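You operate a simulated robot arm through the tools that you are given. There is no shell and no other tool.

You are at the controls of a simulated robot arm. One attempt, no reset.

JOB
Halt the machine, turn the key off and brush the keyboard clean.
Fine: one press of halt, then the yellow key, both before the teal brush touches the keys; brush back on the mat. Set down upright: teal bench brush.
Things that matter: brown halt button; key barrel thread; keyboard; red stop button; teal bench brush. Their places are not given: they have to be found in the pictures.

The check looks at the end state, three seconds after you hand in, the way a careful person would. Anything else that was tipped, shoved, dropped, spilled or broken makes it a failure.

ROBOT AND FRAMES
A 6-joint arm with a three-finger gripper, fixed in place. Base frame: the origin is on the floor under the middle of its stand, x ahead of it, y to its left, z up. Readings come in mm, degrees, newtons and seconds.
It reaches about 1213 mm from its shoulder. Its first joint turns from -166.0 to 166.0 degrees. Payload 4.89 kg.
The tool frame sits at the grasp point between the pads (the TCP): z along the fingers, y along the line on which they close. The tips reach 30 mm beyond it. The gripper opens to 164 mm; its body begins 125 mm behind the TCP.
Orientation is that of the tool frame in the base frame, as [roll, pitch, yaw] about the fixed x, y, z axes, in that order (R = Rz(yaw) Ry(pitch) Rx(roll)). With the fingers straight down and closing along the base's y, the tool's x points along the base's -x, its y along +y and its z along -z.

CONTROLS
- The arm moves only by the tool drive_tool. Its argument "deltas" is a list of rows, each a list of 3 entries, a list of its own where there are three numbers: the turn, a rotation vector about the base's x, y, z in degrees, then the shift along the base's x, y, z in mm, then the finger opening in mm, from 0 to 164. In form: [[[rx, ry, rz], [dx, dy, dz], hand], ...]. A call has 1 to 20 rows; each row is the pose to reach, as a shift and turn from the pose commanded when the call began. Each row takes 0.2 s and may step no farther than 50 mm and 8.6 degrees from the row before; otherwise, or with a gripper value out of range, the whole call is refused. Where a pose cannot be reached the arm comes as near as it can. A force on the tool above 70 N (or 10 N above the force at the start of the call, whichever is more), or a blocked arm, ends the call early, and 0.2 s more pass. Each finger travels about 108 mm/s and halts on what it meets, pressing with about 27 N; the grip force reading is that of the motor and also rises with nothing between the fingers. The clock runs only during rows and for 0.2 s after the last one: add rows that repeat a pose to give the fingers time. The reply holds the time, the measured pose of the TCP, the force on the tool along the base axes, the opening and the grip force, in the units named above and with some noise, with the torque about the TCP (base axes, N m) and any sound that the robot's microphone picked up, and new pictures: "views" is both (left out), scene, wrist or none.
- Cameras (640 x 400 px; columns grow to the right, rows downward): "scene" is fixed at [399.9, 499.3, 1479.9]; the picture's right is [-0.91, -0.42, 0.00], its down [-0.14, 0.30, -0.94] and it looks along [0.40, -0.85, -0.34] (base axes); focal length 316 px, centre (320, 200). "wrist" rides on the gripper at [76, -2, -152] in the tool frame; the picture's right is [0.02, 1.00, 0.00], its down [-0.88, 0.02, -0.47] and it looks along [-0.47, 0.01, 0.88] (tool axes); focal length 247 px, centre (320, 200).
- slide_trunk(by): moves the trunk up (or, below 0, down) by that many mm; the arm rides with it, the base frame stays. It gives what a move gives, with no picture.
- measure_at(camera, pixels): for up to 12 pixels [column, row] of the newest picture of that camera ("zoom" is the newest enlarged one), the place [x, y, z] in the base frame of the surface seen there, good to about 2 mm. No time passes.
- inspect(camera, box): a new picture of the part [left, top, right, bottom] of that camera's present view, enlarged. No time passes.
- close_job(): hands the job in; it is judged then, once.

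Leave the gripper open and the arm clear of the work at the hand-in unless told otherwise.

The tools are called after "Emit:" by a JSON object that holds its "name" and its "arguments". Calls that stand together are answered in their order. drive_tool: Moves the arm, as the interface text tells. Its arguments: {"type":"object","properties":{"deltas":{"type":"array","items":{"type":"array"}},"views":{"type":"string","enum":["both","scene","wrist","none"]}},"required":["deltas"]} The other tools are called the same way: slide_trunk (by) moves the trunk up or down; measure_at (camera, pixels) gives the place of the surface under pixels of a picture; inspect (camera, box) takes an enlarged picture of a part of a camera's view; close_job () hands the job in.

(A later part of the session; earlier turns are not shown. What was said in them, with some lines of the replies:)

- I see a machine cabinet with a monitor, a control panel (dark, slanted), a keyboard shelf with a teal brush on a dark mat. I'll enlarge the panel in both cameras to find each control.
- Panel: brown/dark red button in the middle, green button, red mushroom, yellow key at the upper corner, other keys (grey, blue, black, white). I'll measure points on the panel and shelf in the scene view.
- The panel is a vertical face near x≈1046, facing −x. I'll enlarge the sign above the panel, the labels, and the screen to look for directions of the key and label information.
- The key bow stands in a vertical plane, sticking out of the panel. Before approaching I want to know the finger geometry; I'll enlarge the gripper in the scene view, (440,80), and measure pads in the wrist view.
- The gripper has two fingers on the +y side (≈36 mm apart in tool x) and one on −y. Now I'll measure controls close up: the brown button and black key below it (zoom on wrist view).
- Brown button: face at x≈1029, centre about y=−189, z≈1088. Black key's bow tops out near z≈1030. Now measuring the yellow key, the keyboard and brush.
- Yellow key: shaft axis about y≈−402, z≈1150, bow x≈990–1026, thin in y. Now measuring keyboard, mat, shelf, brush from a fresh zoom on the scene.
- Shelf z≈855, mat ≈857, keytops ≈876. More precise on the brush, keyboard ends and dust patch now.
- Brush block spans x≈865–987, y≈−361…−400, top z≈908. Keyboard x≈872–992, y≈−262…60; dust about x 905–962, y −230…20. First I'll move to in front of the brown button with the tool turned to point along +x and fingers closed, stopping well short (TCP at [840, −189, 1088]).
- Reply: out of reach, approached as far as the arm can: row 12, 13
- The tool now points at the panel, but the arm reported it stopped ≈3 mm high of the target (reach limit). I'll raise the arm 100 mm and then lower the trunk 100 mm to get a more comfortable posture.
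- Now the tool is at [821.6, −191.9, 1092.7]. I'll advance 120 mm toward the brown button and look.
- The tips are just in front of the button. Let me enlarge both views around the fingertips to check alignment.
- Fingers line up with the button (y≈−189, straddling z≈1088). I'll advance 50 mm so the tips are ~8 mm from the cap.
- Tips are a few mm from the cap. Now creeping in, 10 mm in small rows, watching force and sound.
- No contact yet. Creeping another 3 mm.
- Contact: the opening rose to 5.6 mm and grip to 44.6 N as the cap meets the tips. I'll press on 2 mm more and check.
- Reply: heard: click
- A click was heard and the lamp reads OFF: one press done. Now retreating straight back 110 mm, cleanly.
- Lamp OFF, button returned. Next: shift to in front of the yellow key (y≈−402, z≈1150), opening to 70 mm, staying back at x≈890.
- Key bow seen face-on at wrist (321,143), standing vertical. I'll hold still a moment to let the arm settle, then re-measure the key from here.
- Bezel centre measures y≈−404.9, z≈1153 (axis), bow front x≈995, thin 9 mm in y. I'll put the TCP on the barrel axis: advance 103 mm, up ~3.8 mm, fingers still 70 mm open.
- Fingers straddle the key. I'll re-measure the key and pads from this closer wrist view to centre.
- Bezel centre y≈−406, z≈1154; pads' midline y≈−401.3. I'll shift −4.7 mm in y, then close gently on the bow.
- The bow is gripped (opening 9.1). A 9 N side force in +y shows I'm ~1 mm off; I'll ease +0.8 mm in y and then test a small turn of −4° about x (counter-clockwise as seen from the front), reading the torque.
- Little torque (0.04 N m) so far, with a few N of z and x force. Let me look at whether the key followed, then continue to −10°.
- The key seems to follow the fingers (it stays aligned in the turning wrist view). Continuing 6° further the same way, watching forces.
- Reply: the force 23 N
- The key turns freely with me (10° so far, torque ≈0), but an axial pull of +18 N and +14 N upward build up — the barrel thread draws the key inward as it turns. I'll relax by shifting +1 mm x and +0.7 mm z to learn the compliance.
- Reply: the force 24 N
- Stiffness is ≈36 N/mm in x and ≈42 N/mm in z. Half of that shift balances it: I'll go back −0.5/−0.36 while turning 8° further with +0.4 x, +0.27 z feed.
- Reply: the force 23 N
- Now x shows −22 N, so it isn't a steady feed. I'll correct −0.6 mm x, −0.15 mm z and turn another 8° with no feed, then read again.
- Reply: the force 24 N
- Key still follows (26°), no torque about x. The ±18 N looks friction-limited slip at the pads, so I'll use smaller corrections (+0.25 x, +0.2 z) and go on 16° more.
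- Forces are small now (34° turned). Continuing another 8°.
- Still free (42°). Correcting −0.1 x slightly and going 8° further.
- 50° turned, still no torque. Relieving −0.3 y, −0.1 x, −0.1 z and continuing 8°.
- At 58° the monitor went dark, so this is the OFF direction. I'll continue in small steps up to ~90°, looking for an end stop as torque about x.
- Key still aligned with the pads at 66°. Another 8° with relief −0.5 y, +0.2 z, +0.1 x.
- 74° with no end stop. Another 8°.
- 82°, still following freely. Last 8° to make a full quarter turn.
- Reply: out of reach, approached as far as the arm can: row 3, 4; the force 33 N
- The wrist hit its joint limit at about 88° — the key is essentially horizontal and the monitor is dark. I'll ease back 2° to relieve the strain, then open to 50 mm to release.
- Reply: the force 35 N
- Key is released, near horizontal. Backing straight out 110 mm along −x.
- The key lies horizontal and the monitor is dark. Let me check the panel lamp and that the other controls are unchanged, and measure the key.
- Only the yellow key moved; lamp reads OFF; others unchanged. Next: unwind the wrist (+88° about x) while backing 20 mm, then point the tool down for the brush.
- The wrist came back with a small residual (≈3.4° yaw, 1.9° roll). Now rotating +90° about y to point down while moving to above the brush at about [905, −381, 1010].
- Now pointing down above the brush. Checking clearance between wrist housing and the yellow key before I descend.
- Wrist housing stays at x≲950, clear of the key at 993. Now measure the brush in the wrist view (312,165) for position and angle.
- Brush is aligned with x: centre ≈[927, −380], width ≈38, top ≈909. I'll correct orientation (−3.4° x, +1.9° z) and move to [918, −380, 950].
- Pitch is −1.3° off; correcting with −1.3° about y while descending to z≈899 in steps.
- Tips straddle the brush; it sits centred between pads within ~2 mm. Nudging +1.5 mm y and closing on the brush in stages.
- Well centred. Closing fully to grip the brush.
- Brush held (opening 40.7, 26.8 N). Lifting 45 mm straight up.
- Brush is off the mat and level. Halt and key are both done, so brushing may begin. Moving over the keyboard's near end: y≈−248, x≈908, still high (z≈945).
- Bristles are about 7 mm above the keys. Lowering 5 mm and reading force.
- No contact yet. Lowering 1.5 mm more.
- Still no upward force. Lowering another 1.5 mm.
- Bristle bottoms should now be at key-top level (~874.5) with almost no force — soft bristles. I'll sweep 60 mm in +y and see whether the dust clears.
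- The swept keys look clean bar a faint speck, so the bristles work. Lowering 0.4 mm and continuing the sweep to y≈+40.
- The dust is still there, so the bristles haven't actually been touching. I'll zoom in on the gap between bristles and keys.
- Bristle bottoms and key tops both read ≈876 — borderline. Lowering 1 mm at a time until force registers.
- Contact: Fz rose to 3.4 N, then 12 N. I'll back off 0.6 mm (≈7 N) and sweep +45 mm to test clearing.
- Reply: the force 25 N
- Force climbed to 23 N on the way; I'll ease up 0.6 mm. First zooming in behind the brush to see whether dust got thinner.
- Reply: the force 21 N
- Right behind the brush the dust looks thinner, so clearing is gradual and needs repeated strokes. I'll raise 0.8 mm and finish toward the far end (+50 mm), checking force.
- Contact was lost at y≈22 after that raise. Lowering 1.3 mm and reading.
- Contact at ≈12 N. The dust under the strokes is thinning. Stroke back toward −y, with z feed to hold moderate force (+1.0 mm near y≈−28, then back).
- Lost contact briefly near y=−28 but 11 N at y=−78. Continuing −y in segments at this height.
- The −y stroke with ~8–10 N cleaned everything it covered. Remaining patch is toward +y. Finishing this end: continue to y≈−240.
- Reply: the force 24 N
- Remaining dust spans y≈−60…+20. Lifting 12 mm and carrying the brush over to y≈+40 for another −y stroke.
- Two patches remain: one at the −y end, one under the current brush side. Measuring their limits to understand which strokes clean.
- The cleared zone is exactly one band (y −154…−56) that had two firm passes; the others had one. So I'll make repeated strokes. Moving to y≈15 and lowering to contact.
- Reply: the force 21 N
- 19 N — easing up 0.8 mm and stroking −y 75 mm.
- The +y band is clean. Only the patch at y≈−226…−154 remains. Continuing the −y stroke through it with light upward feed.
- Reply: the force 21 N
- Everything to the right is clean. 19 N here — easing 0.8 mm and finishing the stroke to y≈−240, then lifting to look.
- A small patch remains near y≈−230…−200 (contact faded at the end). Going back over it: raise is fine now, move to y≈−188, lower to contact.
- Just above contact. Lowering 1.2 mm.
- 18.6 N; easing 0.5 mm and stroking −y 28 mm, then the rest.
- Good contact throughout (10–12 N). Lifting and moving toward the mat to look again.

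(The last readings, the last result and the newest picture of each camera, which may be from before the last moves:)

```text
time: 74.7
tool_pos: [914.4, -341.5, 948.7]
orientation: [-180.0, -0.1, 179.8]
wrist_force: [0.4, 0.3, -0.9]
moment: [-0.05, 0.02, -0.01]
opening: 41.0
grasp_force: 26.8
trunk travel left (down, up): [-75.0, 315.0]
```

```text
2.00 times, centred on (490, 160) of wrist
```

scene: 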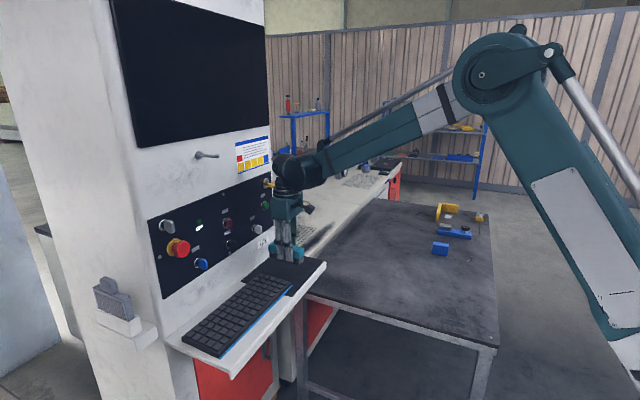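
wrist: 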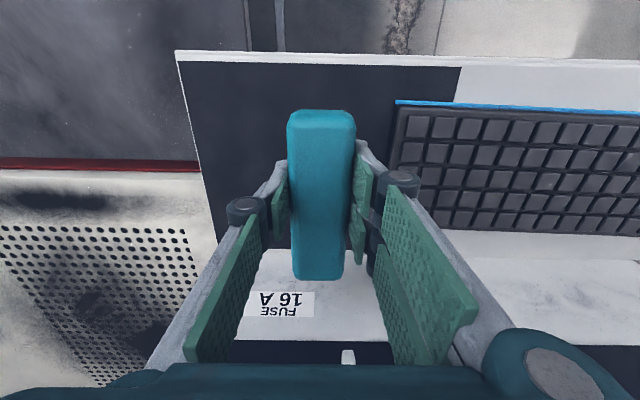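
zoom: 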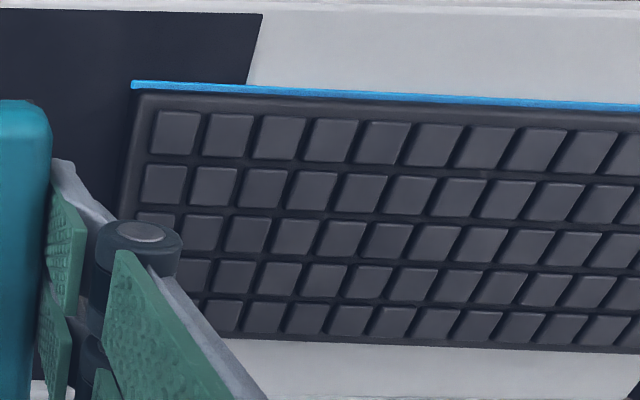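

The keyboard looks clean. Zooming in closely on both halves for leftover specks.

Emit:
{"name": "inspect", "arguments": {"camera": "scene", "box": [235, 265, 300, 315]}}

Emit:
{"name": "inspect", "arguments": {"camera": "scene", "box": [178, 300, 248, 362]}}

Emit:
{"name": "inspect", "arguments": {"camera": "wrist", "box": [490, 90, 640, 250]}}

```text
8.00 times, centred on (268, 290) of scene
```

zoom: 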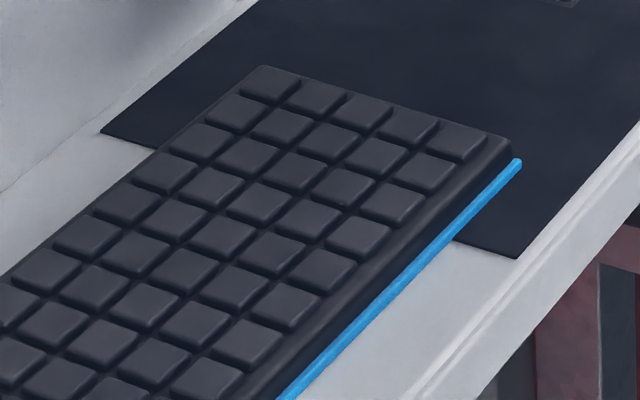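

```text
6.45 times, centred on (213, 331) of scene
```

zoom: 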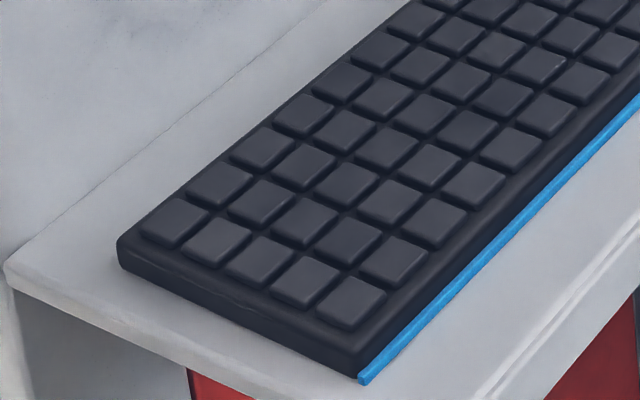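

```text
2.50 times, centred on (565, 170) of wrist
```

zoom: 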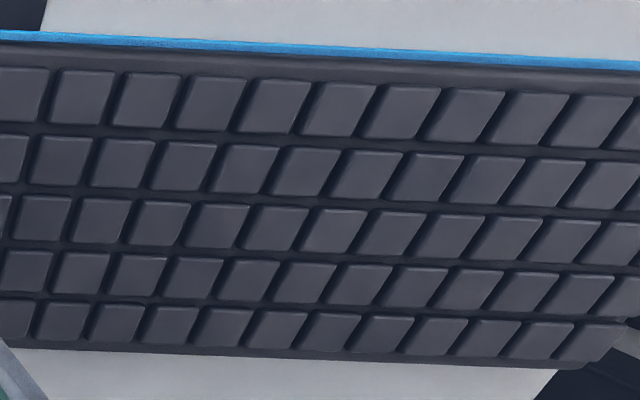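

One key near scene (247,310) shows a faint spot; checking it closer.

Emit:
{"name": "inspect", "arguments": {"camera": "scene", "box": [232, 298, 262, 320]}}

Emit:
{"name": "measure_at", "arguments": {"camera": "zoom", "pixels": [[320, 170], [300, 250], [380, 200]]}}

```text
16.00 times, centred on (247, 309) of scene
```

zoom: 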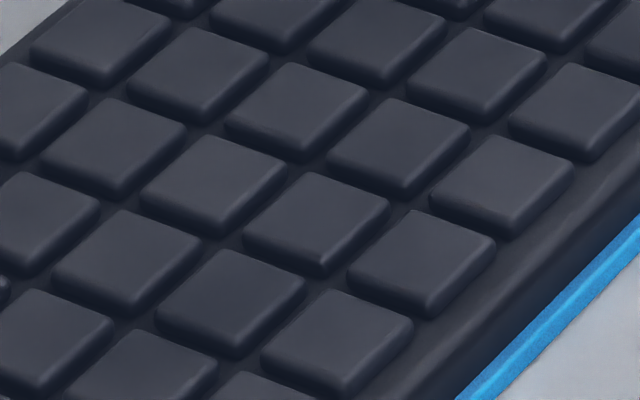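

```text
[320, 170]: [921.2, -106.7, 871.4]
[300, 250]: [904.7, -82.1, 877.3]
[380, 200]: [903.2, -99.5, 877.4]
```

Clean. Now back to the original spot on the mat: moving to [918.5, −380] and down to about z≈906.

Emit:
{"name": "drive_tool", "arguments": {"deltas": [[[0, 0, 0], [2, -20, 0], 0], [[0, 0, 0], [4, -38.5, 0], 0], [[0, 0, 0], [4, -38.5, -20], 0], [[0, 0, 0], [4, -38.5, -35], 0], [[0, 0, 0], [4, -38.5, -42], 0], [[0, 0, 0], [4, -38.5, -42], 0]], "views": "both"}}

Emit:
{"name": "inspect", "arguments": {"camera": "scene", "box": [260, 235, 330, 290]}}

```text
time: 76.1
tool_pos: [916.9, -381.0, 908.0]
orientation: [-179.9, -0.1, 179.9]
wrist_force: [0.3, -0.4, -1.4]
moment: [-0.02, 0.0, -0.03]
opening: 40.8
grasp_force: 27.5
trunk travel left (down, up): [-75.0, 315.0]
```

scene: 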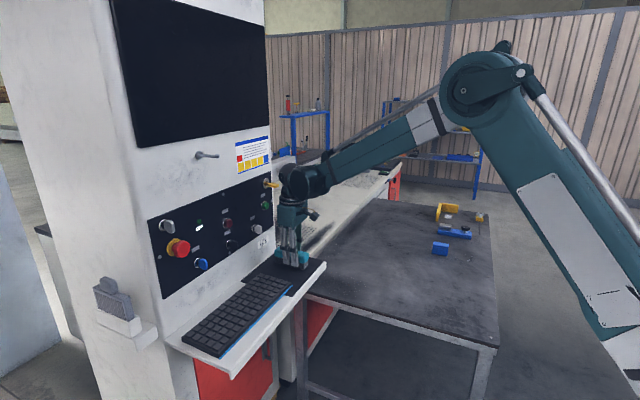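
wrist: 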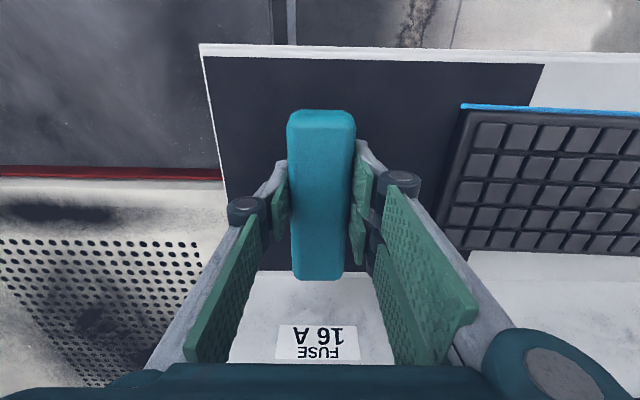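

```text
7.27 times, centred on (295, 262) of scene
```

zoom: 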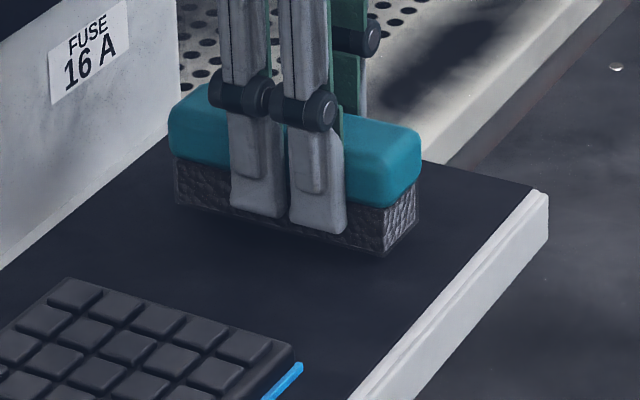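

Level, about 10 mm above the mat. Lowering 8 mm then creeping.

Emit:
{"name": "drive_tool", "arguments": {"deltas": [[[0, 0, 0], [0, 0.5, -4], 0], [[0, 0, 0], [0, 0.5, -8], 0], [[0, 0, 0], [0, 0.5, -8], 0]], "views": "none"}}

Emit:
{"name": "drive_tool", "arguments": {"deltas": [[[0, 0, 0], [0, 0, -0.7], 0], [[0, 0, 0], [0, 0, -1.4], 0], [[0, 0, 0], [0, 0, -1.4], 0]], "views": "none"}}

```text
time: 76.9
tool_pos: [916.9, -380.8, 899.1]
orientation: [-179.8, 0.0, 179.9]
wrist_force: [-0.7, -0.5, -0.5]
moment: [0.02, -0.02, -0.01]
opening: 41.0
grasp_force: 27.1
trunk travel left (down, up): [-75.0, 315.0]
```

```text
time: 77.7
tool_pos: [915.8, -379.6, 898.3]
orientation: [-179.9, 0.0, 179.9]
wrist_force: [-0.4, -0.5, -0.8]
moment: [0.03, 0.02, -0.01]
opening: 41.0
grasp_force: 27.1
trunk travel left (down, up): [-75.0, 315.0]
```

No contact yet; another 1.2 mm, then again.

Emit:
{"name": "drive_tool", "arguments": {"deltas": [[[0, 0, 0], [0, 0, -0.6], 0], [[0, 0, 0], [0, 0, -1.2], 0], [[0, 0, 0], [0, 0, -1.2], 0]], "views": "none"}}

```text
time: 78.5
tool_pos: [915.5, -381.0, 898.2]
orientation: [-179.8, 0.1, 179.9]
wrist_force: [5.1, -2.9, 25.4]
moment: [-0.09, -0.02, -0.05]
opening: 40.6
grasp_force: 26.9
trunk travel left (down, up): [-75.0, 315.0]
```

Mat contact at 25 N. Easing up 0.7 mm before releasing.

Emit:
{"name": "drive_tool", "arguments": {"deltas": [[[0, 0, 0], [0, 0, 0.4], 0], [[0, 0, 0], [0, 0, 0.7], 0]], "views": "none"}}

```text
time: 79.1
tool_pos: [915.7, -380.6, 897.6]
orientation: [-179.9, 0.0, 179.9]
wrist_force: [8.4, 2.5, 23.6]
moment: [0.08, -0.31, -0.01]
opening: 40.9
grasp_force: 26.9
trunk travel left (down, up): [-75.0, 315.0]
```

Emit:
{"name": "drive_tool", "arguments": {"deltas": [[[0, 0, 0], [0, 0, 0.4], 0], [[0, 0, 0], [0, 0, 0.7], 0]], "views": "none"}}

```text
time: 79.7
tool_pos: [914.2, -382.1, 898.2]
orientation: [-179.8, -0.1, 180.0]
wrist_force: [-0.6, 0.7, 1.2]
moment: [-0.02, -0.04, -0.01]
opening: 41.1
grasp_force: 27.3
trunk travel left (down, up): [-75.0, 315.0]
```

Now just resting (≈2 N). Opening the fingers slowly.

Emit:
{"name": "drive_tool", "arguments": {"deltas": [[[0, 0, 0], [0, 0, 0], 44], [[0, 0, 0], [0, 0, 0], 52], [[0, 0, 0], [0, 0, 0], 65], [[0, 0, 0], [0, 0, 0], 80], [[0, 0, 0], [0, 0, 0], 90]], "views": "both"}}

Emit:
{"name": "inspect", "arguments": {"camera": "scene", "box": [260, 235, 330, 290]}}

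```text
time: 80.9
tool_pos: [915.1, -381.8, 899.0]
orientation: [-179.8, 0.0, 179.9]
wrist_force: [0.3, 0.4, 0.2]
moment: [0.0, 0.02, -0.01]
opening: 90.0
grasp_force: 0.1
trunk travel left (down, up): [-75.0, 315.0]
```

scene: 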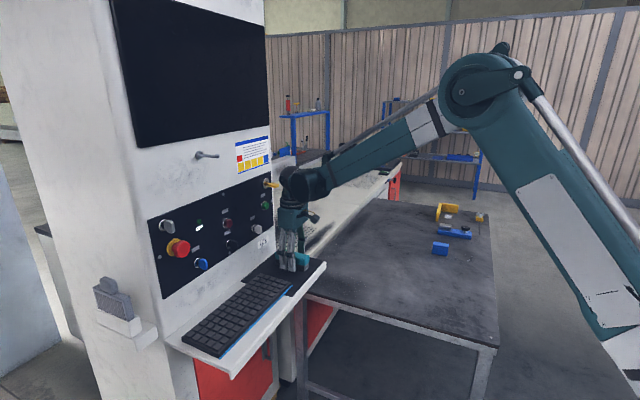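
wrist: 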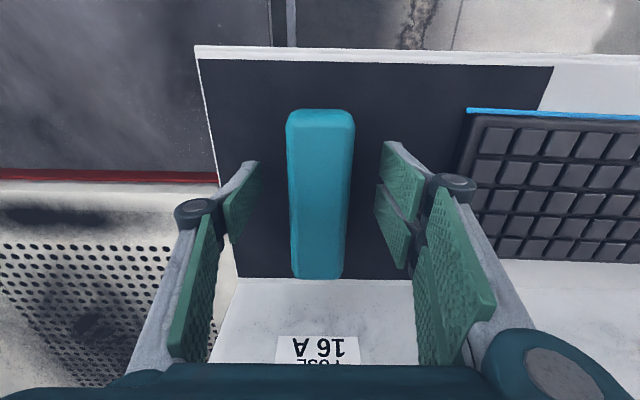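

```text
7.27 times, centred on (295, 262) of scene
```

zoom: 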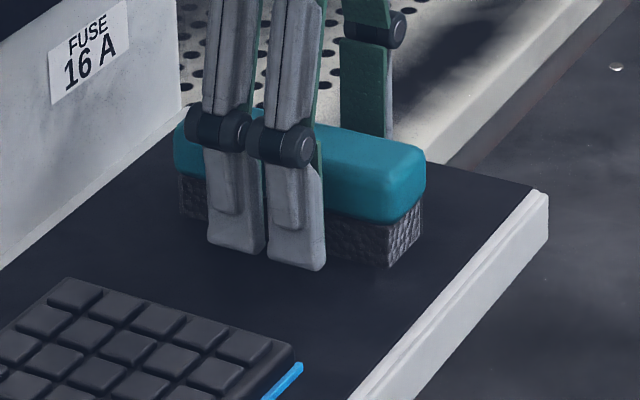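

The brush stands upright on the mat, free of the fingers. Rising straight up 60 mm, then up and back away from the panel.

Emit:
{"name": "drive_tool", "arguments": {"deltas": [[[0, 0, 0], [0, 0, 15], 90], [[0, 0, 0], [0, 0, 35], 90], [[0, 0, 0], [0, 0, 60], 90], [[0, 0, 0], [-30, 0, 85], 90], [[0, 0, 0], [-65, 10, 110], 90], [[0, 0, 0], [-105, 20, 135], 100], [[0, 0, 0], [-145, 30, 160], 120], [[0, 0, 0], [-185, 40, 185], 140], [[0, 0, 0], [-225, 50, 210], 160], [[0, 0, 0], [-265, 60, 235], 164], [[0, 0, 0], [-300, 70, 255], 164], [[0, 0, 0], [-300, 70, 255], 164]], "views": "both"}}

Emit:
{"name": "inspect", "arguments": {"camera": "scene", "box": [130, 160, 340, 370]}}

Emit:
{"name": "inspect", "arguments": {"camera": "scene", "box": [260, 235, 330, 290]}}

```text
time: 83.5
tool_pos: [614.9, -310.7, 1155.1]
orientation: [-179.8, 0.0, 180.0]
wrist_force: [0.6, 0.0, 0.3]
moment: [-0.01, -0.03, 0.02]
opening: 164.2
grasp_force: 0.0
trunk travel left (down, up): [-75.0, 315.0]
```

scene: 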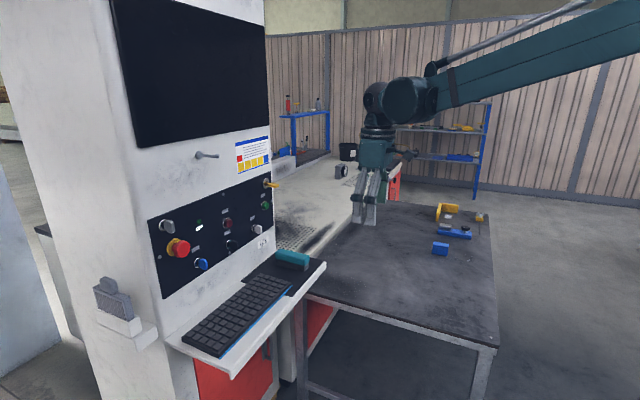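
wrist: 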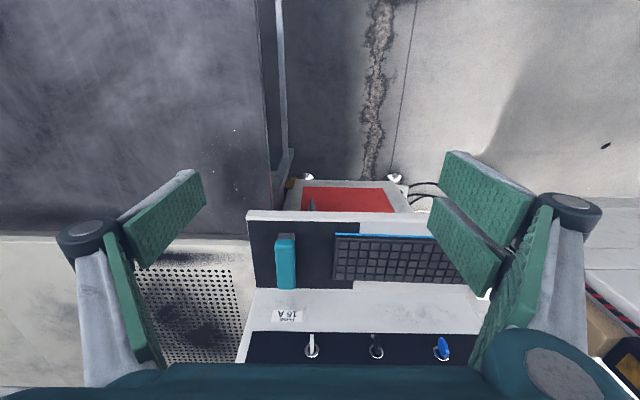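

```text
1.90 times, centred on (235, 265) of scene
```

zoom: 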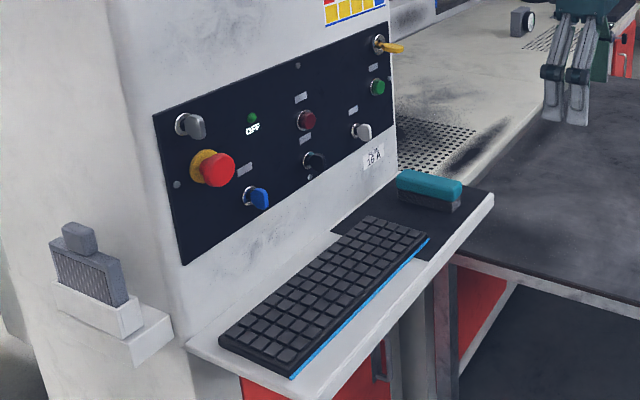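

```text
7.27 times, centred on (295, 262) of scene
```

zoom: 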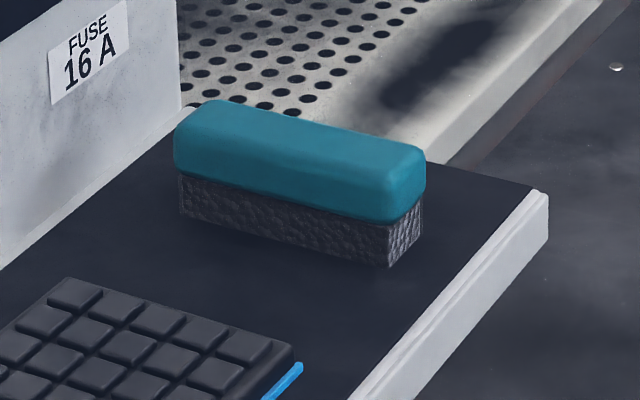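

The panel shows OFF, the monitor is dark, and the yellow key is turned. The keyboard is clean, the brush is upright on the mat, and the other controls are unchanged. The gripper is open and well clear, so I'm handing in.

Emit:
{"name": "close_job", "arguments": {}}

```text
The job is handed in.
```

The job is handed in: the machine is halted, the yellow key is turned off, the keyboard is clean, and the brush is back on the mat. I have not seen the result of the check.

- **Halt:** I pressed the brown button once. There was a click and the panel lamp went from ON to OFF.
- **Key:** I turned the yellow key about 86° counter-clockwise. By the time I looked, about 58° in, the monitor had gone dark, and it stayed dark. I felt no end stop; I stopped because the wrist joint reached its limit near 88°.
- **Order:** Both of those were done before the brush touched the keys.
- **Keyboard:** It took several strokes, because the first pass did not touch the dust. Close-up pictures afterwards showed no dust left. Contact force peaked at about 23 N, and the keyboard looked to be in the same place.
- **Brush:** It stands upright on the mat, close to where it started.

The red stop button and the other keys look unchanged in the last picture. The gripper is fully open and the arm is clear. I lowered the trunk 100 mm early on to reach the panel and left it there.
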